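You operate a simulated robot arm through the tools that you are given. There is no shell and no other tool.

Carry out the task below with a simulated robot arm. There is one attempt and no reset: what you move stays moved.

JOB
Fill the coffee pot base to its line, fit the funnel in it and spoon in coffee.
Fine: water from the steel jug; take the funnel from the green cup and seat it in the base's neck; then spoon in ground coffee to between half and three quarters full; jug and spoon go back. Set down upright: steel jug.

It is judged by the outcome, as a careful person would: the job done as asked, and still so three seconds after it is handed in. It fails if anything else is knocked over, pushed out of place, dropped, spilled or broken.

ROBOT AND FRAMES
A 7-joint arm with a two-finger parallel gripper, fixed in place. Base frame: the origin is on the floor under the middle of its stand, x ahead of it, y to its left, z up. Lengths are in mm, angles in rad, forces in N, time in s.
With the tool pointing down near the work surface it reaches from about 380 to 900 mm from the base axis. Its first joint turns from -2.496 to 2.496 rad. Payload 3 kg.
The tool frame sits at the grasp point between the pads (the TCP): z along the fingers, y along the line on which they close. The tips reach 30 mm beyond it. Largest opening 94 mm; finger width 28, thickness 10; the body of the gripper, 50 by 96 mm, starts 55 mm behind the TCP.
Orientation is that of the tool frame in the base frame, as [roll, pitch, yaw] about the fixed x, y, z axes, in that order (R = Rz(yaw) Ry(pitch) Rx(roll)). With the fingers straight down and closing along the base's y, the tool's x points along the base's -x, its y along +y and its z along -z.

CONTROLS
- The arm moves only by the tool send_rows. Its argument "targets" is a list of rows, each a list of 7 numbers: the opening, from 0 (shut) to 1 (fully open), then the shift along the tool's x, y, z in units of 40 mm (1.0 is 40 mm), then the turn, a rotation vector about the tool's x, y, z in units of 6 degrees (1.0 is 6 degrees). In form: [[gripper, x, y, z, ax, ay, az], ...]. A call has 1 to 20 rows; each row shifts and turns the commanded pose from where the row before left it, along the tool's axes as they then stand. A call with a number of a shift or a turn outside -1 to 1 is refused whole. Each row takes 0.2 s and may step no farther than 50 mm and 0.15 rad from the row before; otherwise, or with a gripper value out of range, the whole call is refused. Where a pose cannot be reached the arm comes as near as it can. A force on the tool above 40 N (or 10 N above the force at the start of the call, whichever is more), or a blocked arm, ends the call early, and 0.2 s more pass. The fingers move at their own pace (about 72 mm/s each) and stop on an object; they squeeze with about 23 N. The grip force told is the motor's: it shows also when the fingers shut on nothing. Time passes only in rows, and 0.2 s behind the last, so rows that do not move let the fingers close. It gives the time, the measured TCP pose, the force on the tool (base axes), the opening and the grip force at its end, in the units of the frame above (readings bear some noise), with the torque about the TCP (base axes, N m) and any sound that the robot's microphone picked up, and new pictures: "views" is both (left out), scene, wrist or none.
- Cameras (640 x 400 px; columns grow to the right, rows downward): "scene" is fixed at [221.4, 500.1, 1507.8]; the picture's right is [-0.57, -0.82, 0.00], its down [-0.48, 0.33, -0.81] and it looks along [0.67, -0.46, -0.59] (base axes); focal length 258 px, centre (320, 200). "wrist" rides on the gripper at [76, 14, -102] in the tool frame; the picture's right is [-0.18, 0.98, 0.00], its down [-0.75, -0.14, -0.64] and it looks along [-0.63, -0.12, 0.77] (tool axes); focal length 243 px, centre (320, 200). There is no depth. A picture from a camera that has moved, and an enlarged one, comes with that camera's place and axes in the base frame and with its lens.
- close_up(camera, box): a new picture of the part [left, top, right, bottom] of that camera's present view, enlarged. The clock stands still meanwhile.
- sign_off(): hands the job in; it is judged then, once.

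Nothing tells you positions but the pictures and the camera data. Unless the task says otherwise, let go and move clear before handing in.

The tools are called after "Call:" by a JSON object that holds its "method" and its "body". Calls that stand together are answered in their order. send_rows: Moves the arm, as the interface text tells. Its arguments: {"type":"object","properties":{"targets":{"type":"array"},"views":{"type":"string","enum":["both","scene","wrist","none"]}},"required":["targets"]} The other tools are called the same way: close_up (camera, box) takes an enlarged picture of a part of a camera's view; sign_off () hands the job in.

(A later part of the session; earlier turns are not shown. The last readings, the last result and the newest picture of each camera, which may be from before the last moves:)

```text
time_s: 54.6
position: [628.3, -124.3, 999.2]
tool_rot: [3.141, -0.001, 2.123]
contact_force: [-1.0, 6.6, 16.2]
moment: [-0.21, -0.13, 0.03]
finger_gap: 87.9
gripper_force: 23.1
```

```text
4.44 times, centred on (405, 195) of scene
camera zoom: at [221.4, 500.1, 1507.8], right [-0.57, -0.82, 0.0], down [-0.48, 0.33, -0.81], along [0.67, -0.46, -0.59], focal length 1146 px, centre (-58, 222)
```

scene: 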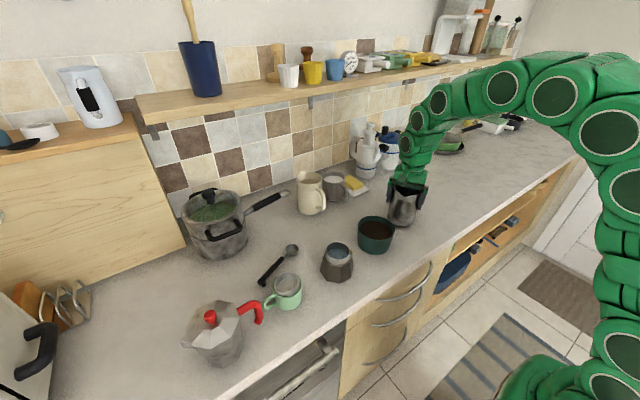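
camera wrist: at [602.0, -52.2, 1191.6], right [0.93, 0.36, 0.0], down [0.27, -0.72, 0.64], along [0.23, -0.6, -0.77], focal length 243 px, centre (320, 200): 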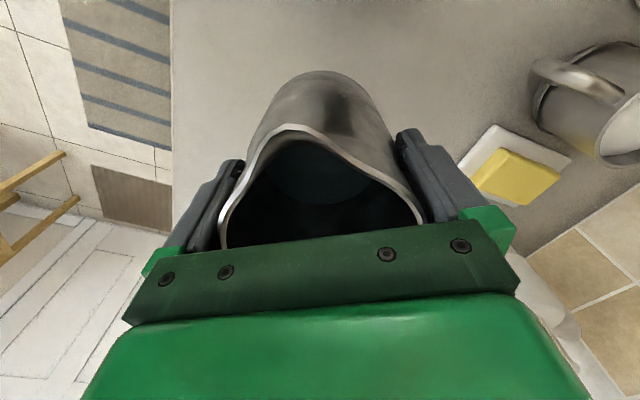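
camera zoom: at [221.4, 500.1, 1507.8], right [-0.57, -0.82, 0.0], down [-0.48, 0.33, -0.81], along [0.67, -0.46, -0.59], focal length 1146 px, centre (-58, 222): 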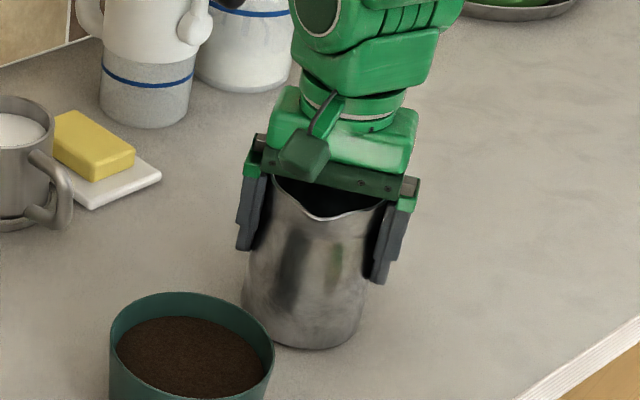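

The jug touched with its handle-side edge, so it leans back about 4–5° in the grip. I raise it slightly, tilt the tool 4.5° the other way so the jug stands flat, and lower again.

Call:
{"method": "send_rows", "body": {"targets": [[0, 0, 0, -0.1, 0, 0, 0], [0, 0, 0, -0.05, 0, -0.4, 0], [0, 0, 0, 0, 0, -0.38, 0], [0, 0, 0, 0, 0, 0, 0]], "views": "scene"}}

Call:
{"method": "close_up", "body": {"camera": "scene", "box": [370, 150, 440, 240]}}

Call:
{"method": "close_up", "body": {"camera": "wrist", "box": [180, 60, 460, 260]}}

```text
time_s: 55.6
position: [629.5, -123.2, 1004.7]
tool_rot: [3.14, 0.081, 2.123]
contact_force: [-0.4, 0.4, -4.1]
moment: [0.08, 0.05, -0.02]
finger_gap: 87.5
gripper_force: 23.1
```

scene: 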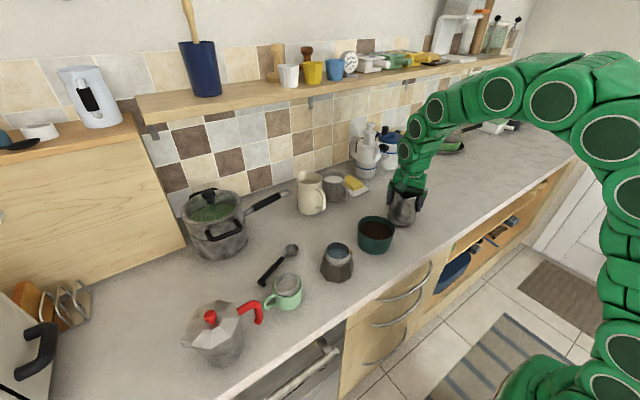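

```text
4.44 times, centred on (405, 195) of scene
camera zoom: at [221.4, 500.1, 1507.8], right [-0.57, -0.82, 0.0], down [-0.48, 0.33, -0.81], along [0.67, -0.46, -0.59], focal length 1146 px, centre (-58, 222)
```

zoom: 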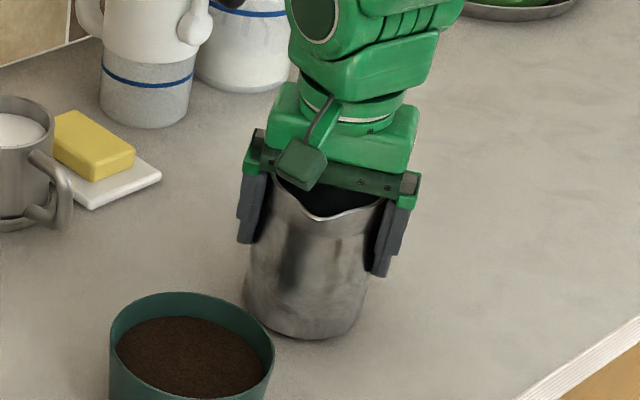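

```text
2.00 times, centred on (320, 160) of wrist
camera zoom: at [597.1, -44.6, 1101.4], right [0.93, 0.36, 0.02], down [0.25, -0.67, 0.7], along [0.26, -0.65, -0.71], focal length 485 px, centre (320, 280)
```

zoom: 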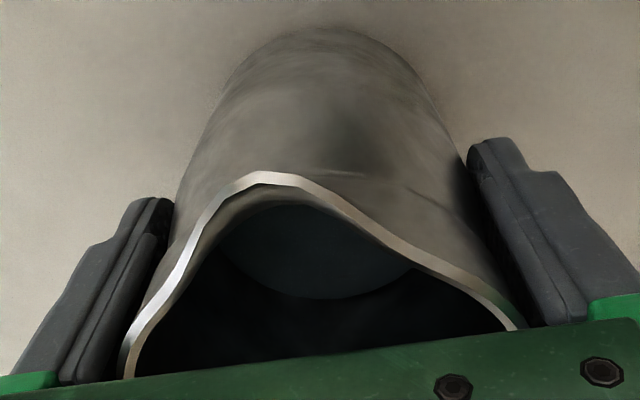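

Call:
{"method": "close_up", "body": {"camera": "scene", "box": [380, 180, 428, 234]}}

```text
7.41 times, centred on (404, 207) of scene
camera zoom: at [221.4, 500.1, 1507.8], right [-0.57, -0.82, 0.0], down [-0.48, 0.33, -0.81], along [0.67, -0.46, -0.59], focal length 1910 px, centre (-302, 148)
```

zoom: 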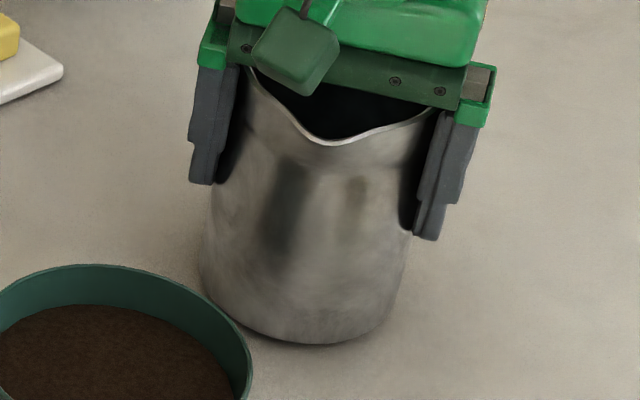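

The tool tilt overshot, and the picture now suggests about 3° of forward lean. I take back 2.6° and compare the jug with its original resting picture.

Call:
{"method": "send_rows", "body": {"targets": [[0, 0, 0, 0, 0, 0.43, 0], [0, 0, 0, 0.1, 0, 0, 0], [0, 0, 0, 0, 0, 0, 0]], "views": "none"}}

Call:
{"method": "close_up", "body": {"camera": "scene", "box": [380, 180, 428, 234]}}

```text
time_s: 56.4
position: [628.7, -123.7, 1000.4]
tool_rot: [3.141, 0.036, 2.122]
contact_force: [0.1, -0.1, -4.2]
moment: [0.08, 0.06, -0.01]
finger_gap: 87.7
gripper_force: 22.9
```

```text
7.41 times, centred on (404, 207) of scene
camera zoom: at [221.4, 500.1, 1507.8], right [-0.57, -0.82, 0.0], down [-0.48, 0.33, -0.81], along [0.67, -0.46, -0.59], focal length 1910 px, centre (-302, 148)
```

zoom: 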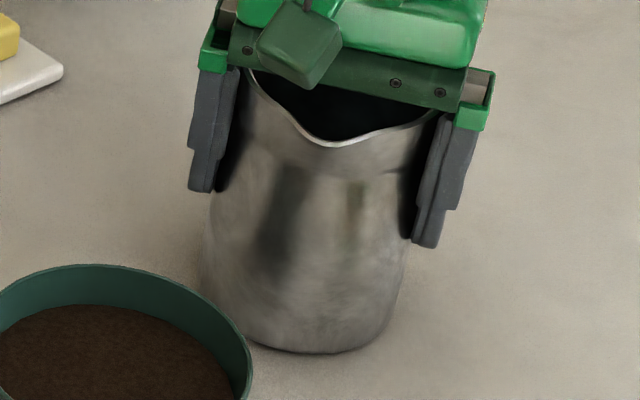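

The lean is now within about 1–2°, which is small. I trim another 1° and lower in 2 mm steps until the counter takes the weight.

Call:
{"method": "send_rows", "body": {"targets": [[0, 0, 0, 0.03, 0, 0.17, 0], [0, 0, 0, 0.05, 0, 0, 0], [0, 0, 0, 0, 0, 0, 0]], "views": "none"}}

Call:
{"method": "send_rows", "body": {"targets": [[0, 0, 0, 0.05, 0, 0, 0], [0, 0, 0, 0, 0, 0, 0]], "views": "none"}}

Call:
{"method": "close_up", "body": {"camera": "scene", "box": [380, 180, 428, 234]}}

```text
time_s: 57.2
position: [629.6, -124.0, 998.6]
tool_rot: [3.141, 0.02, 2.123]
contact_force: [-0.9, -2.6, 5.7]
moment: [-0.05, -0.07, 0.0]
finger_gap: 86.6
gripper_force: 23.0
```

```text
time_s: 57.8
position: [630.1, -122.8, 997.1]
tool_rot: [3.141, 0.019, 2.123]
contact_force: [-3.7, 4.9, 17.4]
moment: [-0.24, 0.03, -0.02]
finger_gap: 85.9
gripper_force: 23.4
```

```text
7.41 times, centred on (404, 207) of scene
camera zoom: at [221.4, 500.1, 1507.8], right [-0.57, -0.82, 0.0], down [-0.48, 0.33, -0.81], along [0.67, -0.46, -0.59], focal length 1910 px, centre (-302, 148)
```

zoom: 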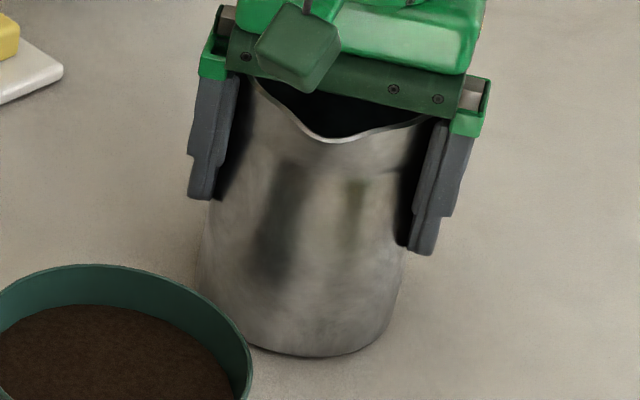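

The counter is carrying the jug and it is upright to about 1°. The gap readings suggest it slid along the pads toward the handle, so I ease the push, open the fingers and look.

Call:
{"method": "send_rows", "body": {"targets": [[0, 0, 0, -0.03, 0, 0, 0], [0.93, 0, 0, 0, 0, 0, 0], [0.96, 0, 0, 0, 0, 0, 0], [1, 0, 0, 0, 0, 0, 0], [1, 0, 0, 0, 0, 0, 0]], "views": "both"}}

Call:
{"method": "close_up", "body": {"camera": "scene", "box": [380, 180, 428, 234]}}

Call:
{"method": "close_up", "body": {"camera": "wrist", "box": [180, 40, 460, 240]}}

```text
time_s: 59.0
position: [630.1, -122.9, 997.2]
tool_rot: [3.141, 0.019, 2.122]
contact_force: [-1.2, -0.2, -1.7]
moment: [0.01, -0.03, -0.02]
finger_gap: 93.6
gripper_force: 0.1
camera wrist: at [600.4, -50.2, 1099.0], right [0.93, 0.36, 0.0], down [0.27, -0.71, 0.66], along [0.24, -0.61, -0.75], focal length 243 px, centre (320, 200)
```

scene: 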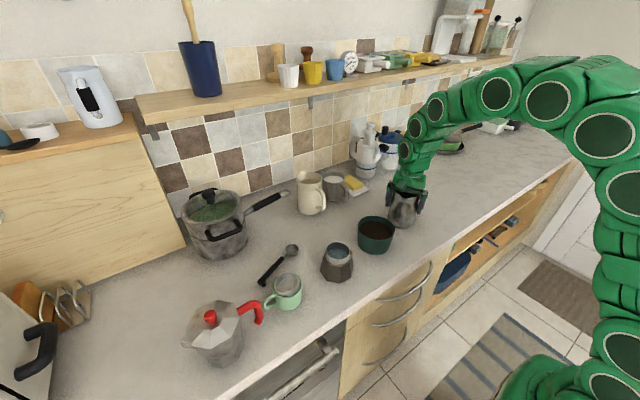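
wrist: 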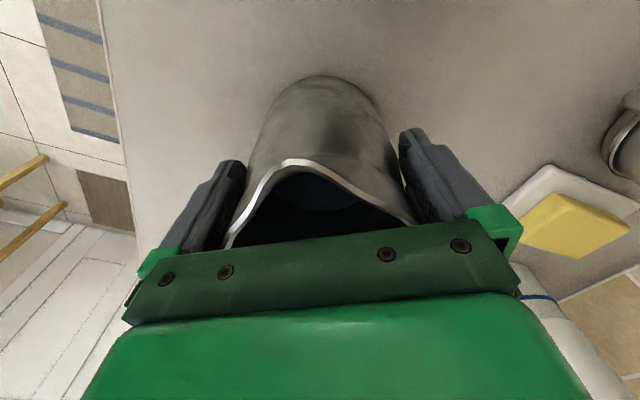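

```text
7.41 times, centred on (404, 207) of scene
camera zoom: at [221.4, 500.1, 1507.8], right [-0.57, -0.82, 0.0], down [-0.48, 0.33, -0.81], along [0.67, -0.46, -0.59], focal length 1910 px, centre (-302, 148)
```

zoom: 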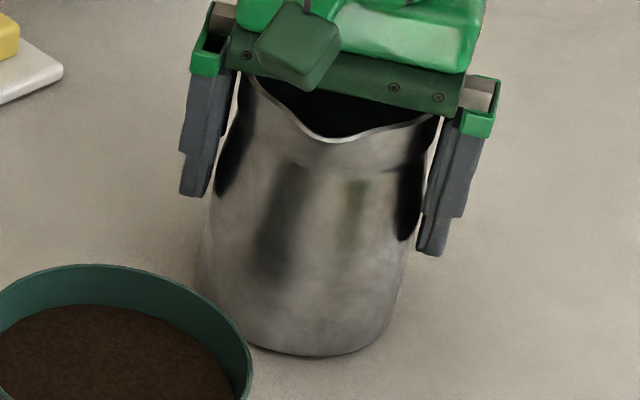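

```text
2.00 times, centred on (320, 140) of wrist
camera zoom: at [600.4, -50.2, 1099.0], right [0.93, 0.36, 0.0], down [0.27, -0.71, 0.66], along [0.24, -0.61, -0.75], focal length 485 px, centre (320, 320)
```

zoom: 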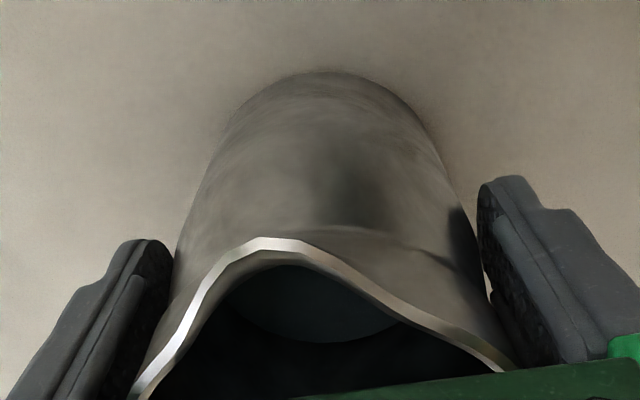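

The jug stands free and upright, about 10 mm from its original spot toward the handle side, which is fine. I withdraw straight up gently and check that it isn't dragged.

Call:
{"method": "send_rows", "body": {"targets": [[1, 0, 0, -0.1, 0, 0, 0], [1, 0, 0, -0.2, 0, 0, 0], [1, 0, 0, -0.2, 0, 0, 0], [1, 0, 0, 0, 0, 0, 0]], "views": "none"}}

Call:
{"method": "close_up", "body": {"camera": "scene", "box": [380, 180, 428, 234]}}

```text
time_s: 60.0
position: [630.4, -122.0, 1018.8]
tool_rot: [-3.141, 0.019, 2.123]
contact_force: [-0.4, -1.1, 0.1]
moment: [0.03, 0.0, 0.01]
finger_gap: 93.8
gripper_force: 0.0
```

```text
7.41 times, centred on (404, 207) of scene
camera zoom: at [221.4, 500.1, 1507.8], right [-0.57, -0.82, 0.0], down [-0.48, 0.33, -0.81], along [0.67, -0.46, -0.59], focal length 1910 px, centre (-302, 148)
```

zoom: 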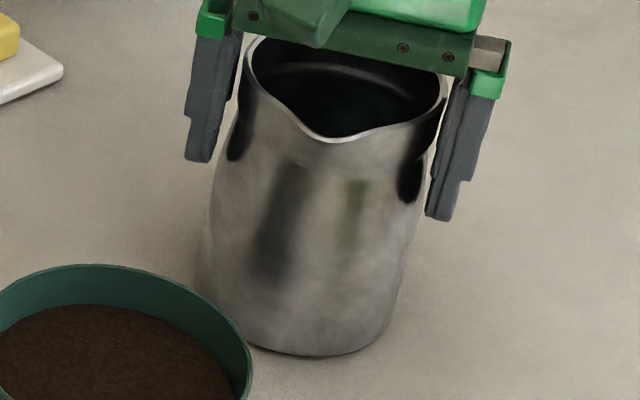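

The jug stays put. I rise clear, level the tool and look at the whole scene.

Call:
{"method": "send_rows", "body": {"targets": [[1, 0, 0, -0.6, 0, 0, 0], [1, 0, 0, -0.9, 0, 0.18, 0], [1, 0, 0, -0.9, 0, 0, 0], [1, 0, 0, -0.9, 0, 0, 0], [1, 0, 0, 0, 0, 0, 0], [1, 0, 0, 0, 0, 0, 0]], "views": "both"}}

Call:
{"method": "close_up", "body": {"camera": "scene", "box": [240, 160, 440, 320]}}

Call:
{"method": "close_up", "body": {"camera": "scene", "box": [326, 238, 354, 264]}}

```text
time_s: 61.4
position: [628.3, -122.9, 1149.1]
tool_rot: [3.141, 0.001, 2.122]
contact_force: [-0.4, -0.4, -0.1]
moment: [0.01, 0.0, 0.03]
finger_gap: 94.0
gripper_force: 0.0
camera wrist: at [600.0, -51.4, 1253.3], right [0.93, 0.36, 0.0], down [0.27, -0.72, 0.64], along [0.23, -0.6, -0.77], focal length 243 px, centre (320, 200)
```

scene: 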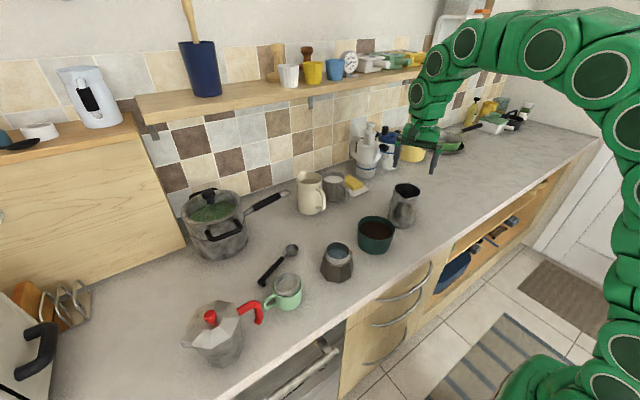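
wrist: 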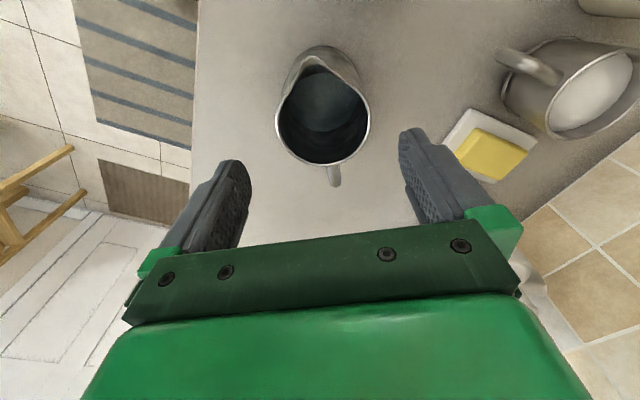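

```text
2.50 times, centred on (340, 240) of scene
camera zoom: at [221.4, 500.1, 1507.8], right [-0.57, -0.82, 0.0], down [-0.48, 0.33, -0.81], along [0.67, -0.46, -0.59], focal length 645 px, centre (270, 100)
```

zoom: 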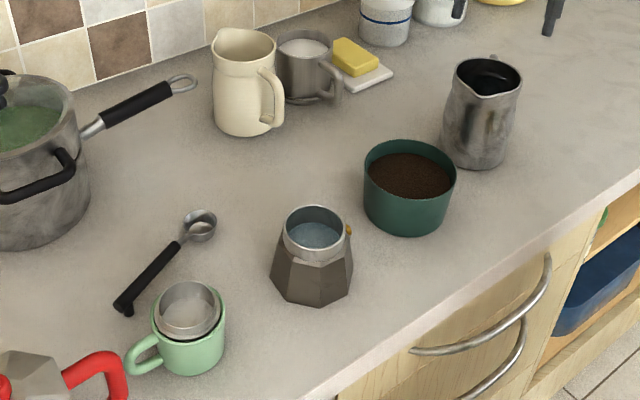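

```text
15.38 times, centred on (340, 251) of scene
camera zoom: at [221.4, 500.1, 1507.8], right [-0.57, -0.82, 0.0], down [-0.48, 0.33, -0.81], along [0.67, -0.46, -0.59], focal length 3967 px, centre (12, -585)
```

zoom: 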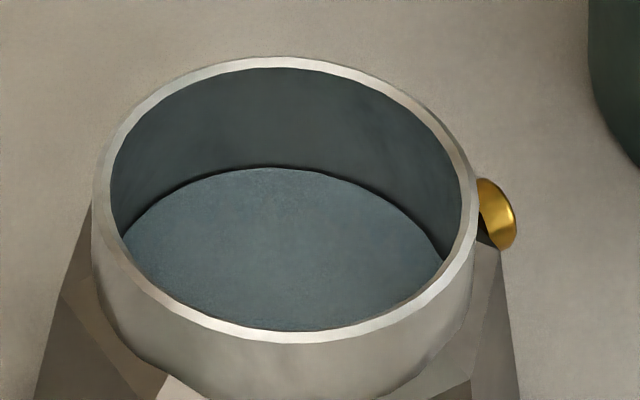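

The jug is back in place upright, and the base is filled to about valve height. Next I turn the tool back to its default yaw and go above the green cup to study the funnel.

Call:
{"method": "send_rows", "body": {"targets": [[1, 0, 0, 0, 0, 0, -1], [1, 0, 0, 0, 0, 0, -1], [1, 0, 0, 0, 0, 0, -1], [1, 0, 0, 0, 0, 0, -1], [1, 0, 0, 0, 0, 0, -1], [1, 0, 0, 0, 0, 0, -1], [1, 0, 0, 0, 0, 0, -1], [1, 0, 0, 0, 0, 0, -1], [1, 0, 0, 0, 0, 0, -1], [1, 0, 0, 0, 0, 0, -0.74], [1, 0, 0, 0, 0, 0, 0]], "views": "none"}}

Call:
{"method": "send_rows", "body": {"targets": [[1, 0, 0.6, 0, 0, 0, 0], [1, 0, 1, 0, 0, 0, 0], [1, 0, 1, 0, 0, 0, 0], [1, 0, 1, 0, 0, 0, 0], [1, 0, 1, 0, 0, 0, 0], [1, 0, 1, 0, 0, 0, 0], [1, 0, 1, 0, 0, 0, 0], [1, 0, 1, 0, 0, 0, 0], [1, 0, 1, 0, 0, 0, 0], [1, 0, 1, 0, 0, 0, 0], [1, 0.2, 1, 0, 0, 0, 0], [1, 0.25, 1, 0, 0, 0, 0], [1, 0, 0, 0, 0, 0, 0], [1, 0, 0, 0, 0, 0, 0]], "views": "wrist"}}

Call:
{"method": "close_up", "body": {"camera": "wrist", "box": [250, 30, 410, 150]}}

```text
time_s: 63.8
position: [629.8, -122.4, 1149.4]
tool_rot: [-3.141, -0.001, -3.139]
contact_force: [0.9, 0.5, -0.6]
moment: [0.01, -0.01, -0.03]
finger_gap: 94.0
gripper_force: 0.1
```

```text
time_s: 66.8
position: [612.7, 341.3, 1147.5]
tool_rot: [3.141, 0.0, -3.139]
contact_force: [0.4, 0.3, -0.4]
moment: [0.01, -0.01, -0.01]
finger_gap: 93.8
gripper_force: 0.0
camera wrist: at [536.1, 354.0, 1250.5], right [0.18, 0.98, 0.0], down [0.75, -0.14, 0.64], along [0.63, -0.12, -0.77], focal length 243 px, centre (320, 200)
```

wrist: 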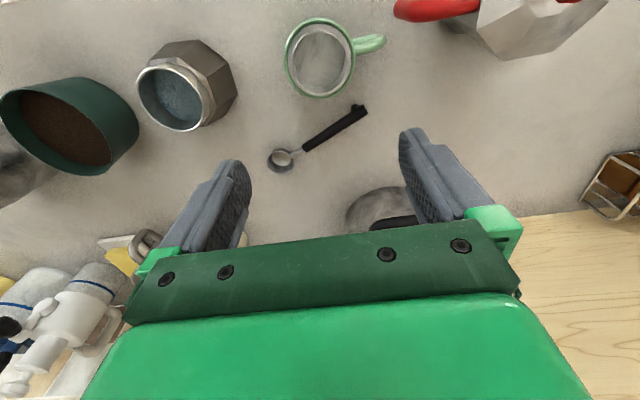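

```text
3.33 times, centred on (330, 90) of wrist
camera zoom: at [536.1, 354.0, 1250.5], right [0.18, 0.98, 0.0], down [0.75, -0.14, 0.64], along [0.63, -0.12, -0.77], focal length 809 px, centre (287, 567)
```

zoom: 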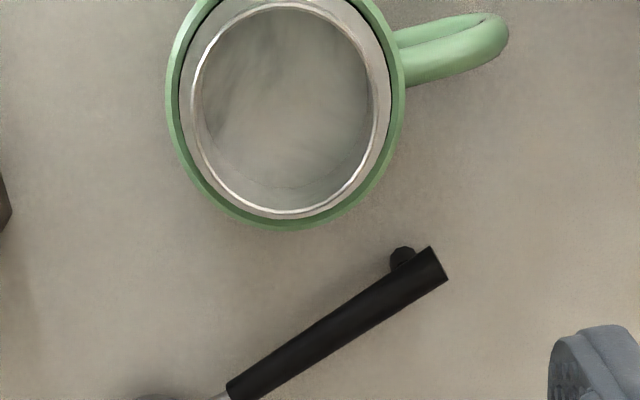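

Call:
{"method": "close_up", "body": {"camera": "wrist", "box": [270, 0, 390, 110]}}

Call:
{"method": "close_up", "body": {"camera": "scene", "box": [260, 262, 310, 318]}}

Call:
{"method": "close_up", "body": {"camera": "wrist", "box": [125, 30, 245, 140]}}

```text
3.64 times, centred on (330, 55) of wrist
camera zoom: at [536.1, 354.0, 1250.5], right [0.18, 0.98, 0.0], down [0.75, -0.14, 0.64], along [0.63, -0.12, -0.77], focal length 882 px, centre (284, 727)
```

zoom: 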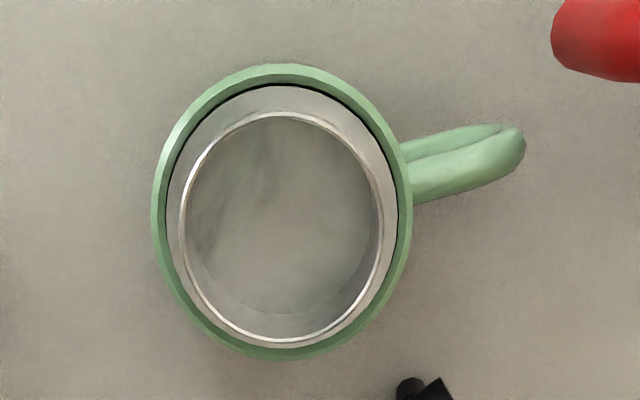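

```text
7.14 times, centred on (285, 290) of scene
camera zoom: at [221.4, 500.1, 1507.8], right [-0.57, -0.82, 0.0], down [-0.48, 0.33, -0.81], along [0.67, -0.46, -0.59], focal length 1842 px, centre (570, -443)
```

zoom: 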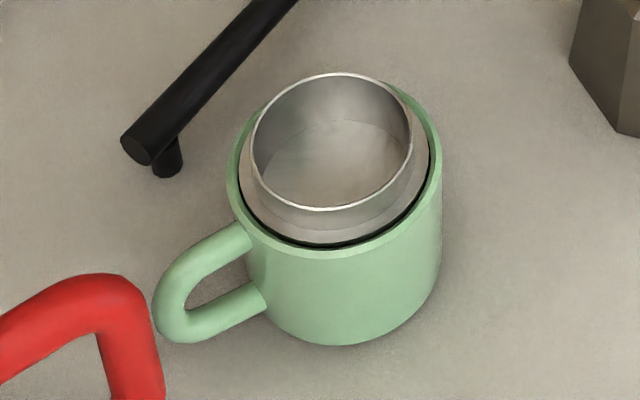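

```text
3.64 times, centred on (185, 85) of wrist
camera zoom: at [536.1, 354.0, 1250.5], right [0.18, 0.98, 0.0], down [0.75, -0.14, 0.64], along [0.63, -0.12, -0.77], focal length 882 px, centre (811, 618)
```

zoom: 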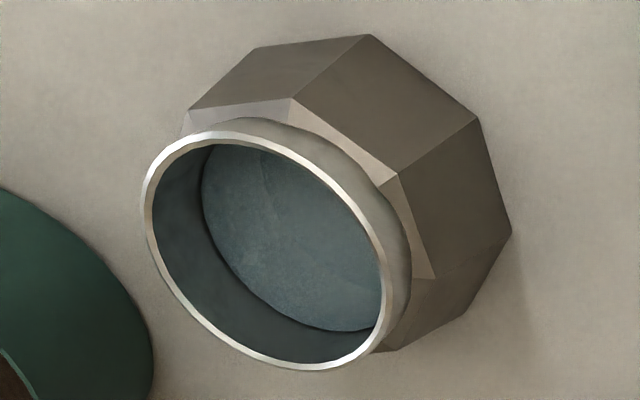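

The funnel shows a collar about 55 mm across that stands about 12 mm above a flange of roughly 65 mm, flush with the cup rim. Its axis is near (585.5,345) and its top is near z=979. I move over it with the fingers part-open and check alignment.

Call:
{"method": "send_rows", "body": {"targets": [[0.85, 0.68, 0.09, 0.4, 0, 0, 0], [0.85, 0, 0, 0.8, 0, 0, 0], [0.85, 0, 0, 0.8, 0, 0, 0], [0.85, 0, 0, 0.5, 0, 0, 0], [0.85, 0, 0, 0, 0, 0, 0], [0.85, 0, 0, 0, 0, 0, 0]], "views": "both"}}

Call:
{"method": "close_up", "body": {"camera": "wrist", "box": [220, 60, 420, 220]}}

Call:
{"method": "close_up", "body": {"camera": "scene", "box": [250, 230, 330, 320]}}

```text
time_s: 68.2
position: [583.1, 345.2, 1047.4]
tool_rot: [-3.141, -0.002, -3.139]
contact_force: [0.3, -0.3, 0.9]
moment: [0.01, -0.05, -0.03]
finger_gap: 79.8
gripper_force: 0.1
camera wrist: at [506.6, 358.5, 1151.8], right [0.18, 0.98, 0.0], down [0.75, -0.14, 0.64], along [0.63, -0.12, -0.77], focal length 243 px, centre (320, 200)
```

scene: 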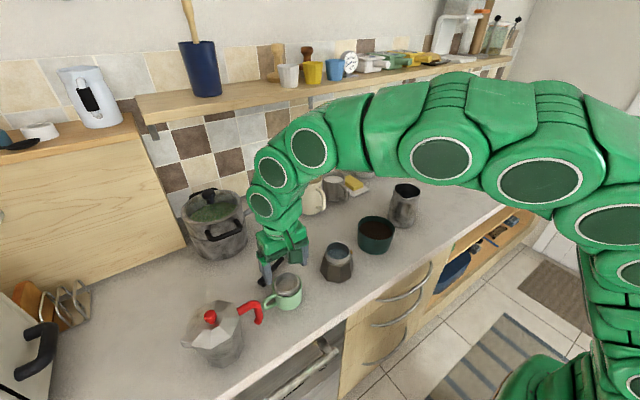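
wrist: 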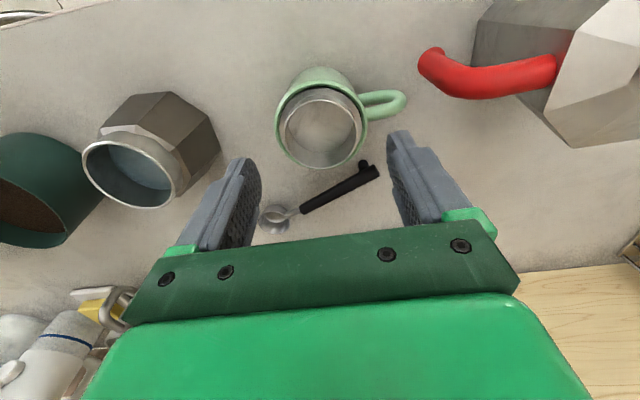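

```text
2.50 times, centred on (320, 140) of wrist
camera zoom: at [506.6, 358.5, 1151.8], right [0.18, 0.98, 0.0], down [0.75, -0.14, 0.64], along [0.63, -0.12, -0.77], focal length 606 px, centre (320, 350)
```

zoom: 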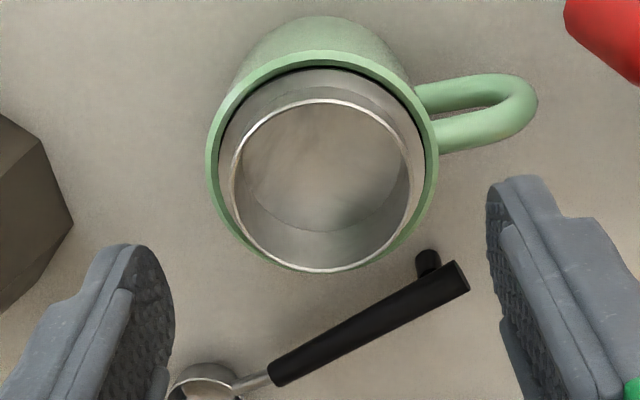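

```text
4.44 times, centred on (290, 275) of scene
camera zoom: at [221.4, 500.1, 1507.8], right [-0.57, -0.82, 0.0], down [-0.48, 0.33, -0.81], along [0.67, -0.46, -0.59], focal length 1146 px, centre (453, -133)
```

zoom: 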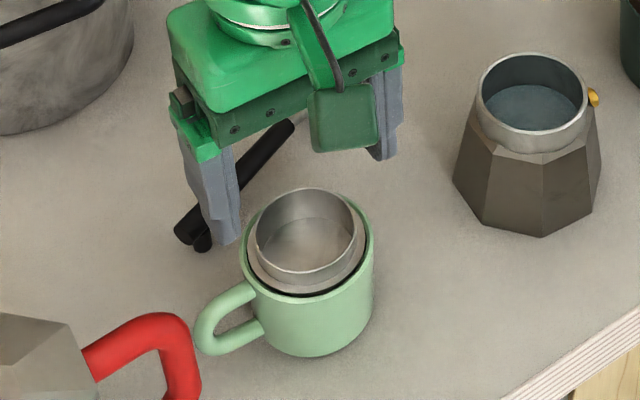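

The funnel is centred between the fingers to within about 1.5 mm. I lower around the collar with the tips stopping a few mm above the flange.

Call:
{"method": "send_rows", "body": {"targets": [[0.85, -0.04, 0, 0.4, 0, 0, 0], [0.85, 0, 0, 0.4, 0, 0, 0], [0.85, 0, 0, 0.3, 0, 0, 0], [0.85, 0, 0, 0, 0, 0, 0]], "views": "wrist"}}

Call:
{"method": "close_up", "body": {"camera": "scene", "box": [250, 240, 320, 320]}}

Call:
{"method": "close_up", "body": {"camera": "wrist", "box": [220, 100, 420, 240]}}

```text
time_s: 69.2
position: [583.6, 347.1, 1004.5]
tool_rot: [-3.141, -0.001, -3.141]
contact_force: [0.3, 0.7, 0.2]
moment: [0.02, 0.01, 0.0]
finger_gap: 80.1
gripper_force: 0.2
camera wrist: at [507.7, 359.5, 1107.6], right [0.18, 0.98, 0.0], down [0.75, -0.14, 0.64], along [0.63, -0.12, -0.77], focal length 243 px, centre (320, 200)
```

wrist: 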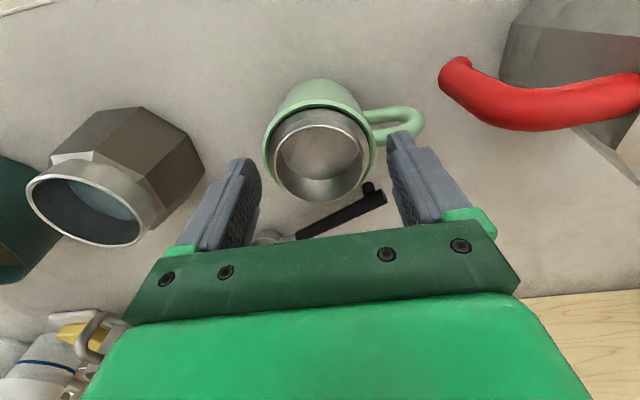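

```text
5.00 times, centred on (285, 280) of scene
camera zoom: at [221.4, 500.1, 1507.8], right [-0.57, -0.82, 0.0], down [-0.48, 0.33, -0.81], along [0.67, -0.46, -0.59], focal length 1289 px, centre (495, -200)
```

zoom: 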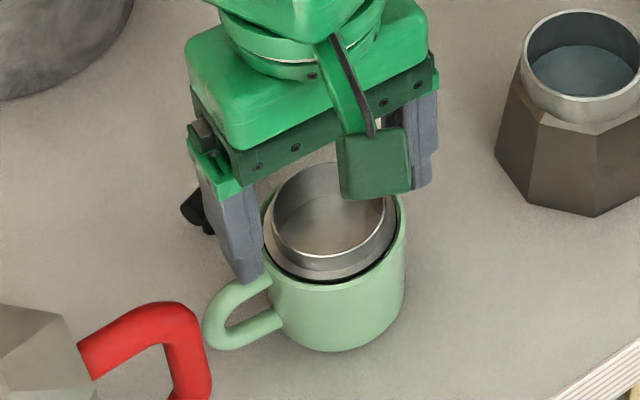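

```text
2.86 times, centred on (320, 170) of wrist
camera zoom: at [507.7, 359.5, 1107.6], right [0.18, 0.98, 0.0], down [0.75, -0.14, 0.64], along [0.63, -0.12, -0.77], focal length 693 px, centre (320, 286)
```

zoom: 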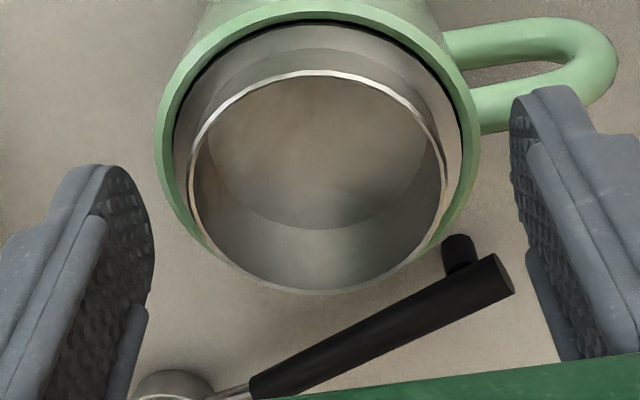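

The collar (about 55 mm) is centred. I lower 6 mm more, watching force, then close on it.

Call:
{"method": "send_rows", "body": {"targets": [[0.85, 0, -0.02, 0.08, 0, 0, 0], [0.85, 0, 0, 0.07, 0, 0, 0], [0.85, 0, 0, 0, 0, 0, 0]], "views": "none"}}

Call:
{"method": "close_up", "body": {"camera": "scene", "box": [262, 255, 312, 315]}}

```text
time_s: 70.0
position: [585.7, 345.0, 999.7]
tool_rot: [-3.141, 0.001, -3.14]
contact_force: [-0.5, -0.2, -0.5]
moment: [-0.02, 0.01, 0.01]
finger_gap: 79.7
gripper_force: 0.1
```

```text
6.67 times, centred on (287, 285) of scene
camera zoom: at [221.4, 500.1, 1507.8], right [-0.57, -0.82, 0.0], down [-0.48, 0.33, -0.81], along [0.67, -0.46, -0.59], focal length 1719 px, centre (540, -367)
```

zoom: 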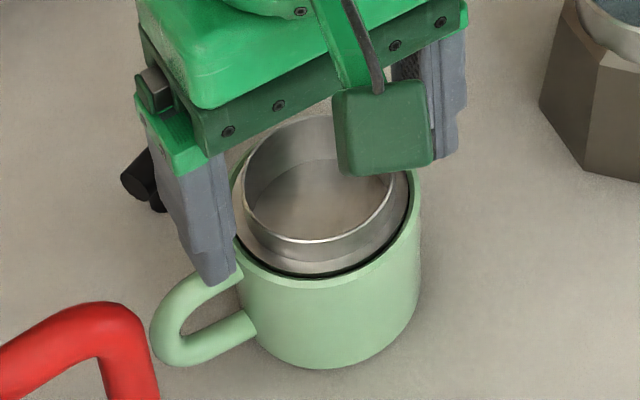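

Call:
{"method": "send_rows", "body": {"targets": [[0.7, 0, 0, 0, 0, 0, 0], [0.62, 0, 0, 0, 0, 0, 0], [0.5, 0, 0, 0, 0, 0, 0], [0.3, 0, 0, 0, 0, 0, 0], [0, 0, 0, 0, 0, 0, 0], [0, 0, 0, 0, 0, 0, 0]], "views": "wrist"}}

Call:
{"method": "close_up", "body": {"camera": "scene", "box": [262, 255, 312, 315]}}

Call:
{"method": "close_up", "body": {"camera": "wrist", "box": [220, 100, 420, 240]}}

```text
time_s: 71.4
position: [586.2, 343.9, 998.9]
tool_rot: [-3.141, 0.0, -3.14]
contact_force: [-0.3, 0.2, 1.3]
moment: [0.0, 0.02, 0.0]
finger_gap: 66.1
gripper_force: 23.2
camera wrist: at [508.3, 358.1, 1101.7], right [0.18, 0.98, 0.0], down [0.75, -0.14, 0.64], along [0.63, -0.12, -0.77], focal length 243 px, centre (320, 200)
```

wrist: 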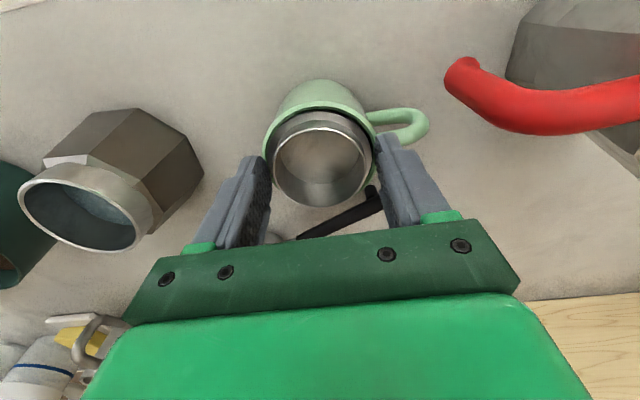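

```text
6.67 times, centred on (287, 285) of scene
camera zoom: at [221.4, 500.1, 1507.8], right [-0.57, -0.82, 0.0], down [-0.48, 0.33, -0.81], along [0.67, -0.46, -0.59], focal length 1719 px, centre (540, -367)
```

zoom: 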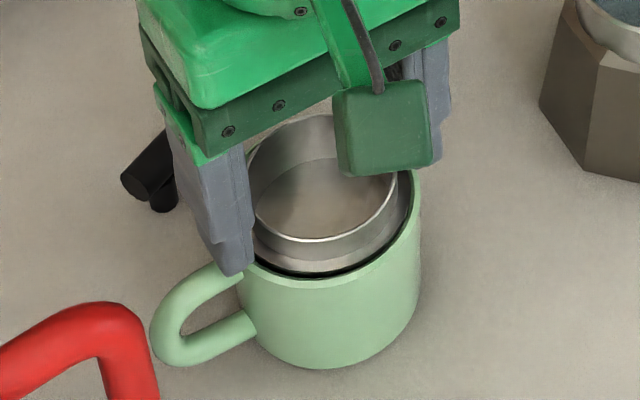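

```text
2.86 times, centred on (320, 170) of wrist
camera zoom: at [508.3, 358.1, 1101.7], right [0.18, 0.98, 0.0], down [0.75, -0.14, 0.64], along [0.63, -0.12, -0.77], focal length 693 px, centre (320, 286)
```

zoom: 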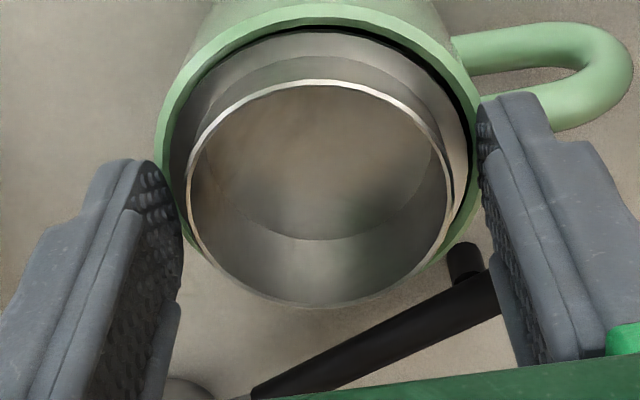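

The fingers stopped at 66 mm, which is the flange edge rather than the collar. I open, rise a few mm so the tips are above the flange, and close on the collar.

Call:
{"method": "send_rows", "body": {"targets": [[0.5, 0, 0, 0, 0, 0, 0], [0.8, 0, 0, 0, 0, 0, 0], [0.8, 0, 0, 0, 0, 0, 0], [0.8, 0, 0, -0.12, 0, 0, 0], [0.8, 0, 0, 0, 0, 0, 0]], "views": "none"}}

Call:
{"method": "send_rows", "body": {"targets": [[0.7, 0, 0, 0, 0, 0, 0], [0.62, 0, 0, 0, 0, 0, 0], [0.5, 0, 0, 0, 0, 0, 0], [0.3, 0, 0, 0, 0, 0, 0], [0, 0, 0, 0, 0, 0, 0]], "views": "wrist"}}

Call:
{"method": "close_up", "body": {"camera": "scene", "box": [262, 255, 312, 315]}}

Call:
{"method": "close_up", "body": {"camera": "wrist", "box": [220, 100, 420, 240]}}

```text
time_s: 72.6
position: [584.9, 344.5, 1004.7]
tool_rot: [-3.14, 0.0, -3.139]
contact_force: [-0.9, -0.4, 0.5]
moment: [-0.04, -0.02, -0.04]
finger_gap: 75.1
gripper_force: 0.0
```

```text
time_s: 73.8
position: [584.6, 344.9, 1005.5]
tool_rot: [3.141, 0.001, -3.139]
contact_force: [0.3, 0.5, 1.0]
moment: [0.04, 0.01, -0.02]
finger_gap: 47.9
gripper_force: 22.1
camera wrist: at [508.5, 357.9, 1107.0], right [0.18, 0.98, 0.0], down [0.75, -0.14, 0.64], along [0.63, -0.12, -0.77], focal length 243 px, centre (320, 200)
```

wrist: 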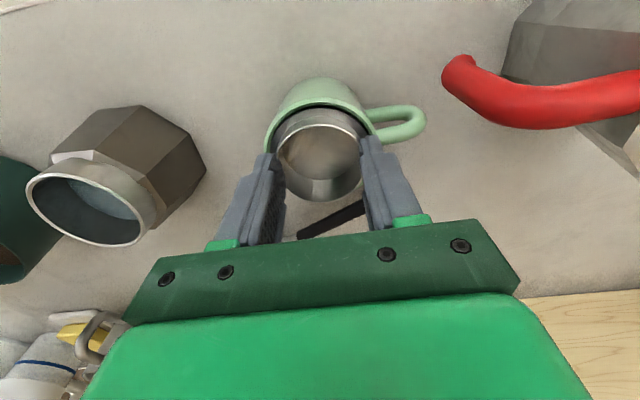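

```text
6.67 times, centred on (287, 285) of scene
camera zoom: at [221.4, 500.1, 1507.8], right [-0.57, -0.82, 0.0], down [-0.48, 0.33, -0.81], along [0.67, -0.46, -0.59], focal length 1719 px, centre (540, -367)
```

zoom: 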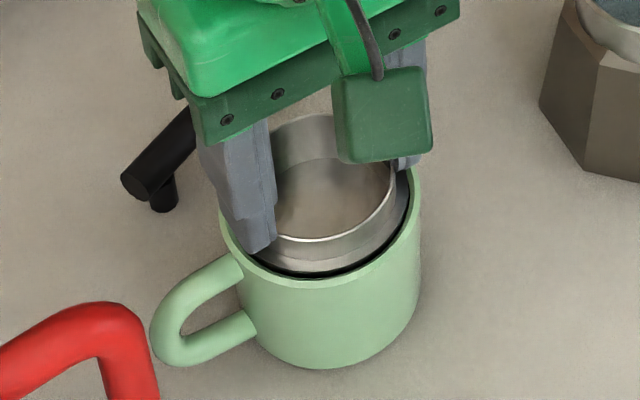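

```text
2.86 times, centred on (320, 170) of wrist
camera zoom: at [508.5, 357.9, 1107.0], right [0.18, 0.98, 0.0], down [0.75, -0.14, 0.64], along [0.63, -0.12, -0.77], focal length 693 px, centre (320, 286)
```

zoom: 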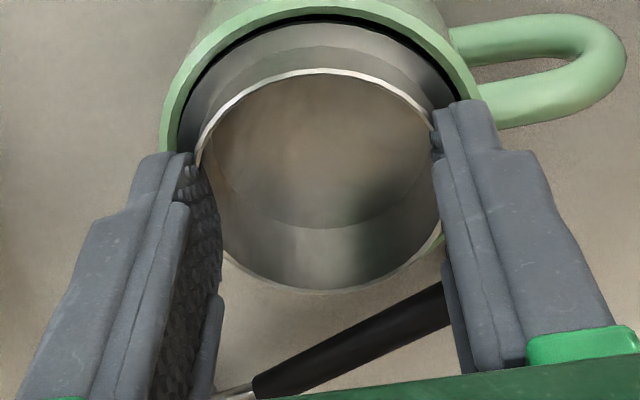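

The gap is 47.9 mm with full force, so the collar is gripped just above the flange, where it seems to be narrower than its lip. I zoom in on the contact before lifting.

Call:
{"method": "close_up", "body": {"camera": "wrist", "box": [255, 115, 385, 205]}}

Call:
{"method": "close_up", "body": {"camera": "scene", "box": [270, 262, 306, 302]}}

```text
4.44 times, centred on (320, 160) of wrist
camera zoom: at [508.5, 357.9, 1107.0], right [0.18, 0.98, 0.0], down [0.75, -0.14, 0.64], along [0.63, -0.12, -0.77], focal length 1078 px, centre (320, 378)
```

zoom: 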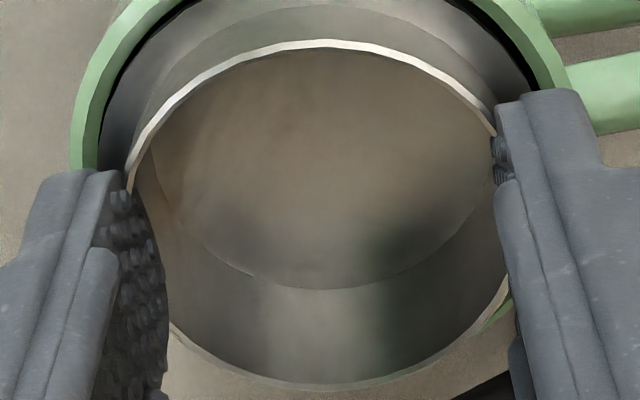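

```text
10.00 times, centred on (288, 282) of scene
camera zoom: at [221.4, 500.1, 1507.8], right [-0.57, -0.82, 0.0], down [-0.48, 0.33, -0.81], along [0.67, -0.46, -0.59], focal length 2579 px, centre (640, -620)
```

zoom: 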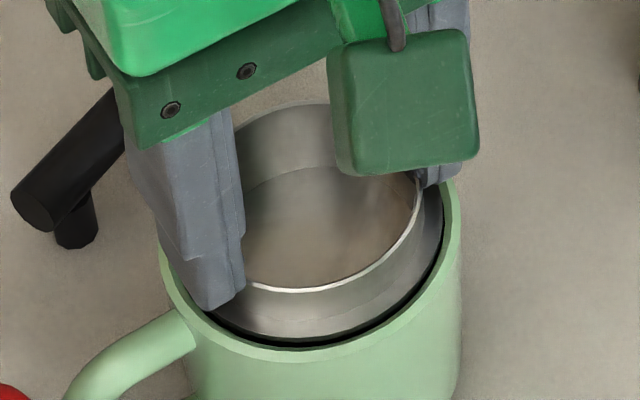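

Call:
{"method": "send_rows", "body": {"targets": [[0, 0, 0, -0.1, 0, 0, 0], [0, 0, 0, -0.15, 0, 0, 0], [0, 0, 0, 0, 0, 0, 0]], "views": "wrist"}}

Call:
{"method": "close_up", "body": {"camera": "scene", "box": [262, 255, 312, 315]}}

Call:
{"method": "close_up", "body": {"camera": "wrist", "box": [220, 100, 420, 240]}}

```text
time_s: 74.6
position: [585.3, 344.7, 1014.5]
tool_rot: [-3.14, 0.0, -3.14]
contact_force: [0.4, -0.3, -0.3]
moment: [-0.01, 0.01, -0.03]
finger_gap: 47.6
gripper_force: 23.1
camera wrist: at [508.1, 357.7, 1116.7], right [0.18, 0.98, 0.0], down [0.75, -0.14, 0.64], along [0.63, -0.12, -0.77], focal length 243 px, centre (320, 200)
```

wrist: 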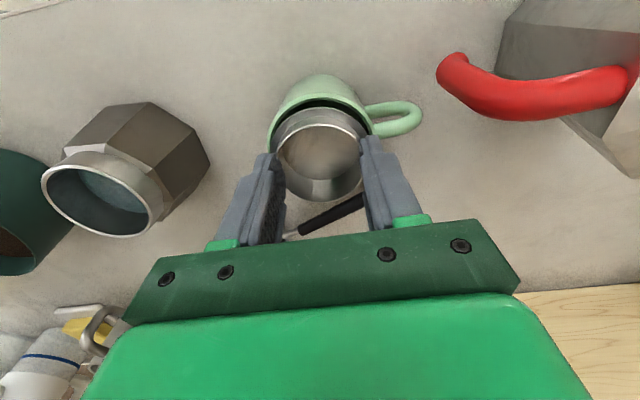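

```text
6.67 times, centred on (287, 285) of scene
camera zoom: at [221.4, 500.1, 1507.8], right [-0.57, -0.82, 0.0], down [-0.48, 0.33, -0.81], along [0.67, -0.46, -0.59], focal length 1719 px, centre (540, -367)
```

zoom: 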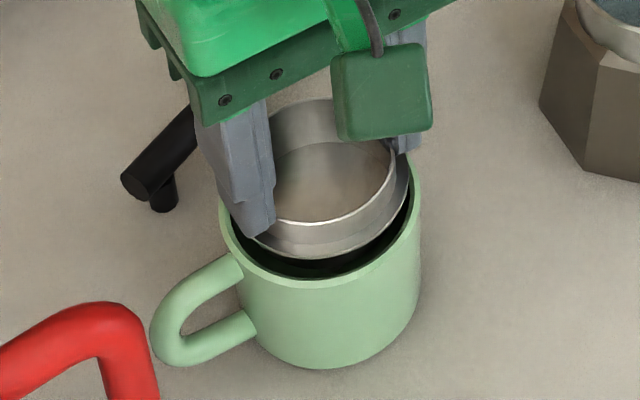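

```text
2.86 times, centred on (320, 170) of wrist
camera zoom: at [508.1, 357.7, 1116.7], right [0.18, 0.98, 0.0], down [0.75, -0.14, 0.64], along [0.63, -0.12, -0.77], focal length 693 px, centre (320, 286)
```

zoom: 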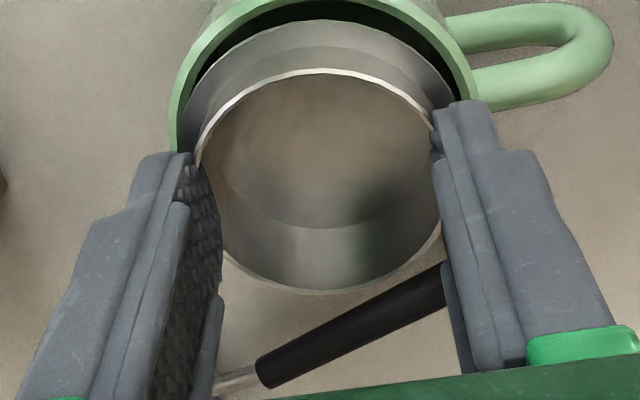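

The funnel lifts with the gripper. I raise it straight up until its stem clears the cup.

Call:
{"method": "send_rows", "body": {"targets": [[0, 0, 0, -0.4, 0, 0, 0], [0, 0, 0, -0.6, 0, 0, 0], [0, 0, 0, -0.7, 0, 0, 0], [0, 0, 0, -0.7, 0, 0, 0], [0, 0, 0, -0.5, 0, 0, 0], [0, 0, 0, 0, 0, 0, 0]], "views": "both"}}

Call:
{"method": "close_up", "body": {"camera": "scene", "box": [250, 200, 330, 310]}}

Call:
{"method": "close_up", "body": {"camera": "wrist", "box": [220, 60, 420, 220]}}

```text
time_s: 76.0
position: [584.6, 345.1, 1130.6]
tool_rot: [-3.141, 0.0, -3.139]
contact_force: [-1.3, 0.0, -0.3]
moment: [0.03, -0.02, 0.01]
finger_gap: 47.6
gripper_force: 22.8
camera wrist: at [508.6, 357.8, 1233.9], right [0.18, 0.98, 0.0], down [0.75, -0.14, 0.64], along [0.63, -0.12, -0.77], focal length 243 px, centre (320, 200)
```

scene: 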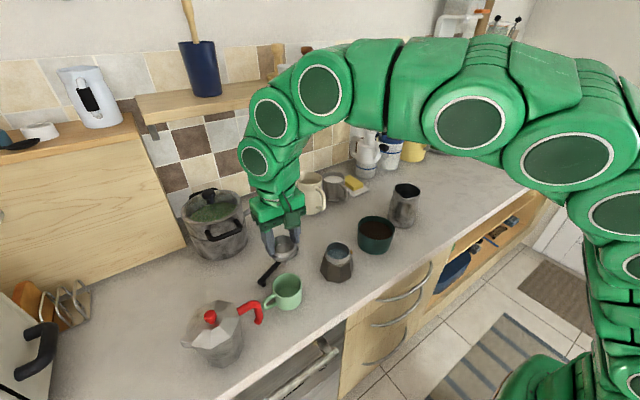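
wrist: 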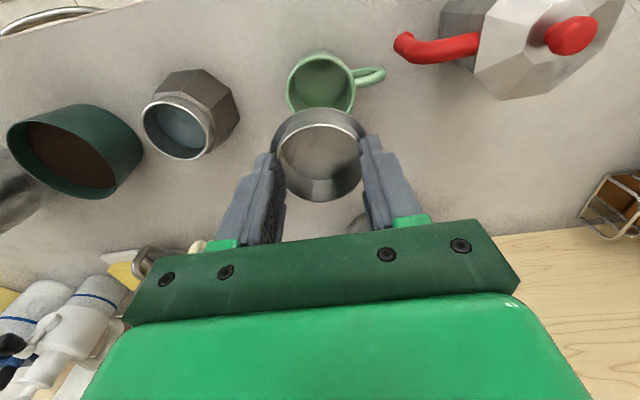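

```text
3.64 times, centred on (290, 255) of scene
camera zoom: at [221.4, 500.1, 1507.8], right [-0.57, -0.82, 0.0], down [-0.48, 0.33, -0.81], along [0.67, -0.46, -0.59], focal length 938 px, centre (429, 0)
```

zoom: 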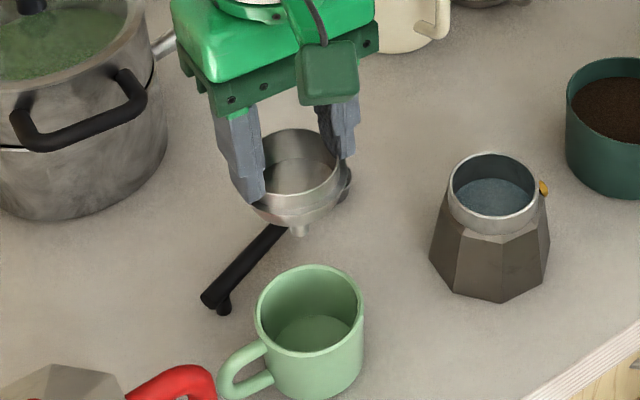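

```text
2.50 times, centred on (320, 140) of wrist
camera zoom: at [508.6, 357.8, 1233.9], right [0.18, 0.98, 0.0], down [0.75, -0.14, 0.64], along [0.63, -0.12, -0.77], focal length 606 px, centre (320, 350)
```

zoom: 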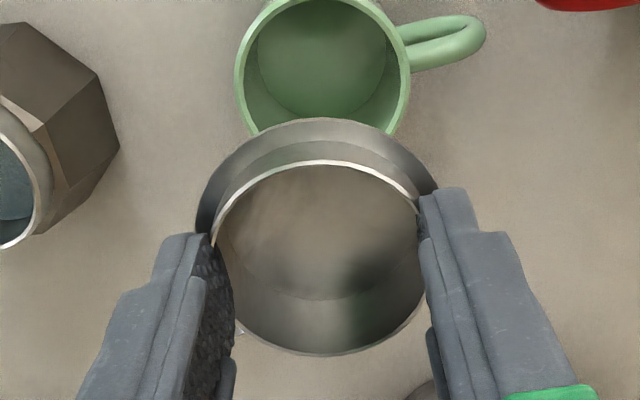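

The funnel is out of the cup, with a conical underside and a stem below the flange. I look at its shape closely.

Call:
{"method": "close_up", "body": {"camera": "scene", "box": [268, 225, 308, 272]}}

Call:
{"method": "close_up", "body": {"camera": "wrist", "box": [270, 95, 380, 205]}}

```text
8.51 times, centred on (288, 248) of scene
camera zoom: at [221.4, 500.1, 1507.8], right [-0.57, -0.82, 0.0], down [-0.48, 0.33, -0.81], along [0.67, -0.46, -0.59], focal length 2195 px, centre (592, -213)
```

zoom: 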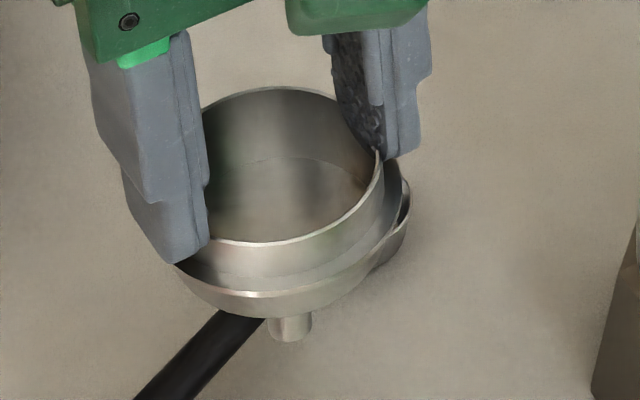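

```text
3.64 times, centred on (325, 150) of wrist
camera zoom: at [508.6, 357.8, 1233.9], right [0.18, 0.98, 0.0], down [0.75, -0.14, 0.64], along [0.63, -0.12, -0.77], focal length 882 px, centre (302, 382)
```

zoom: 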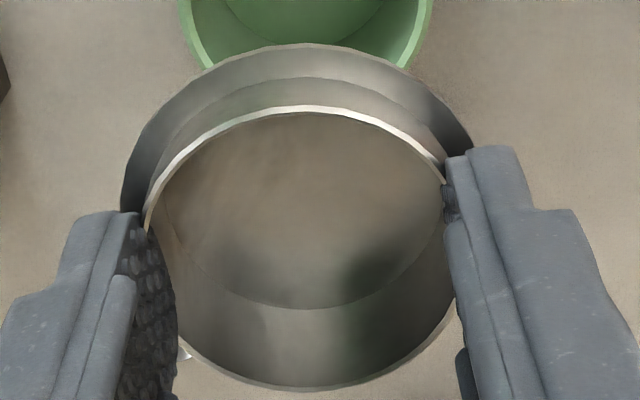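

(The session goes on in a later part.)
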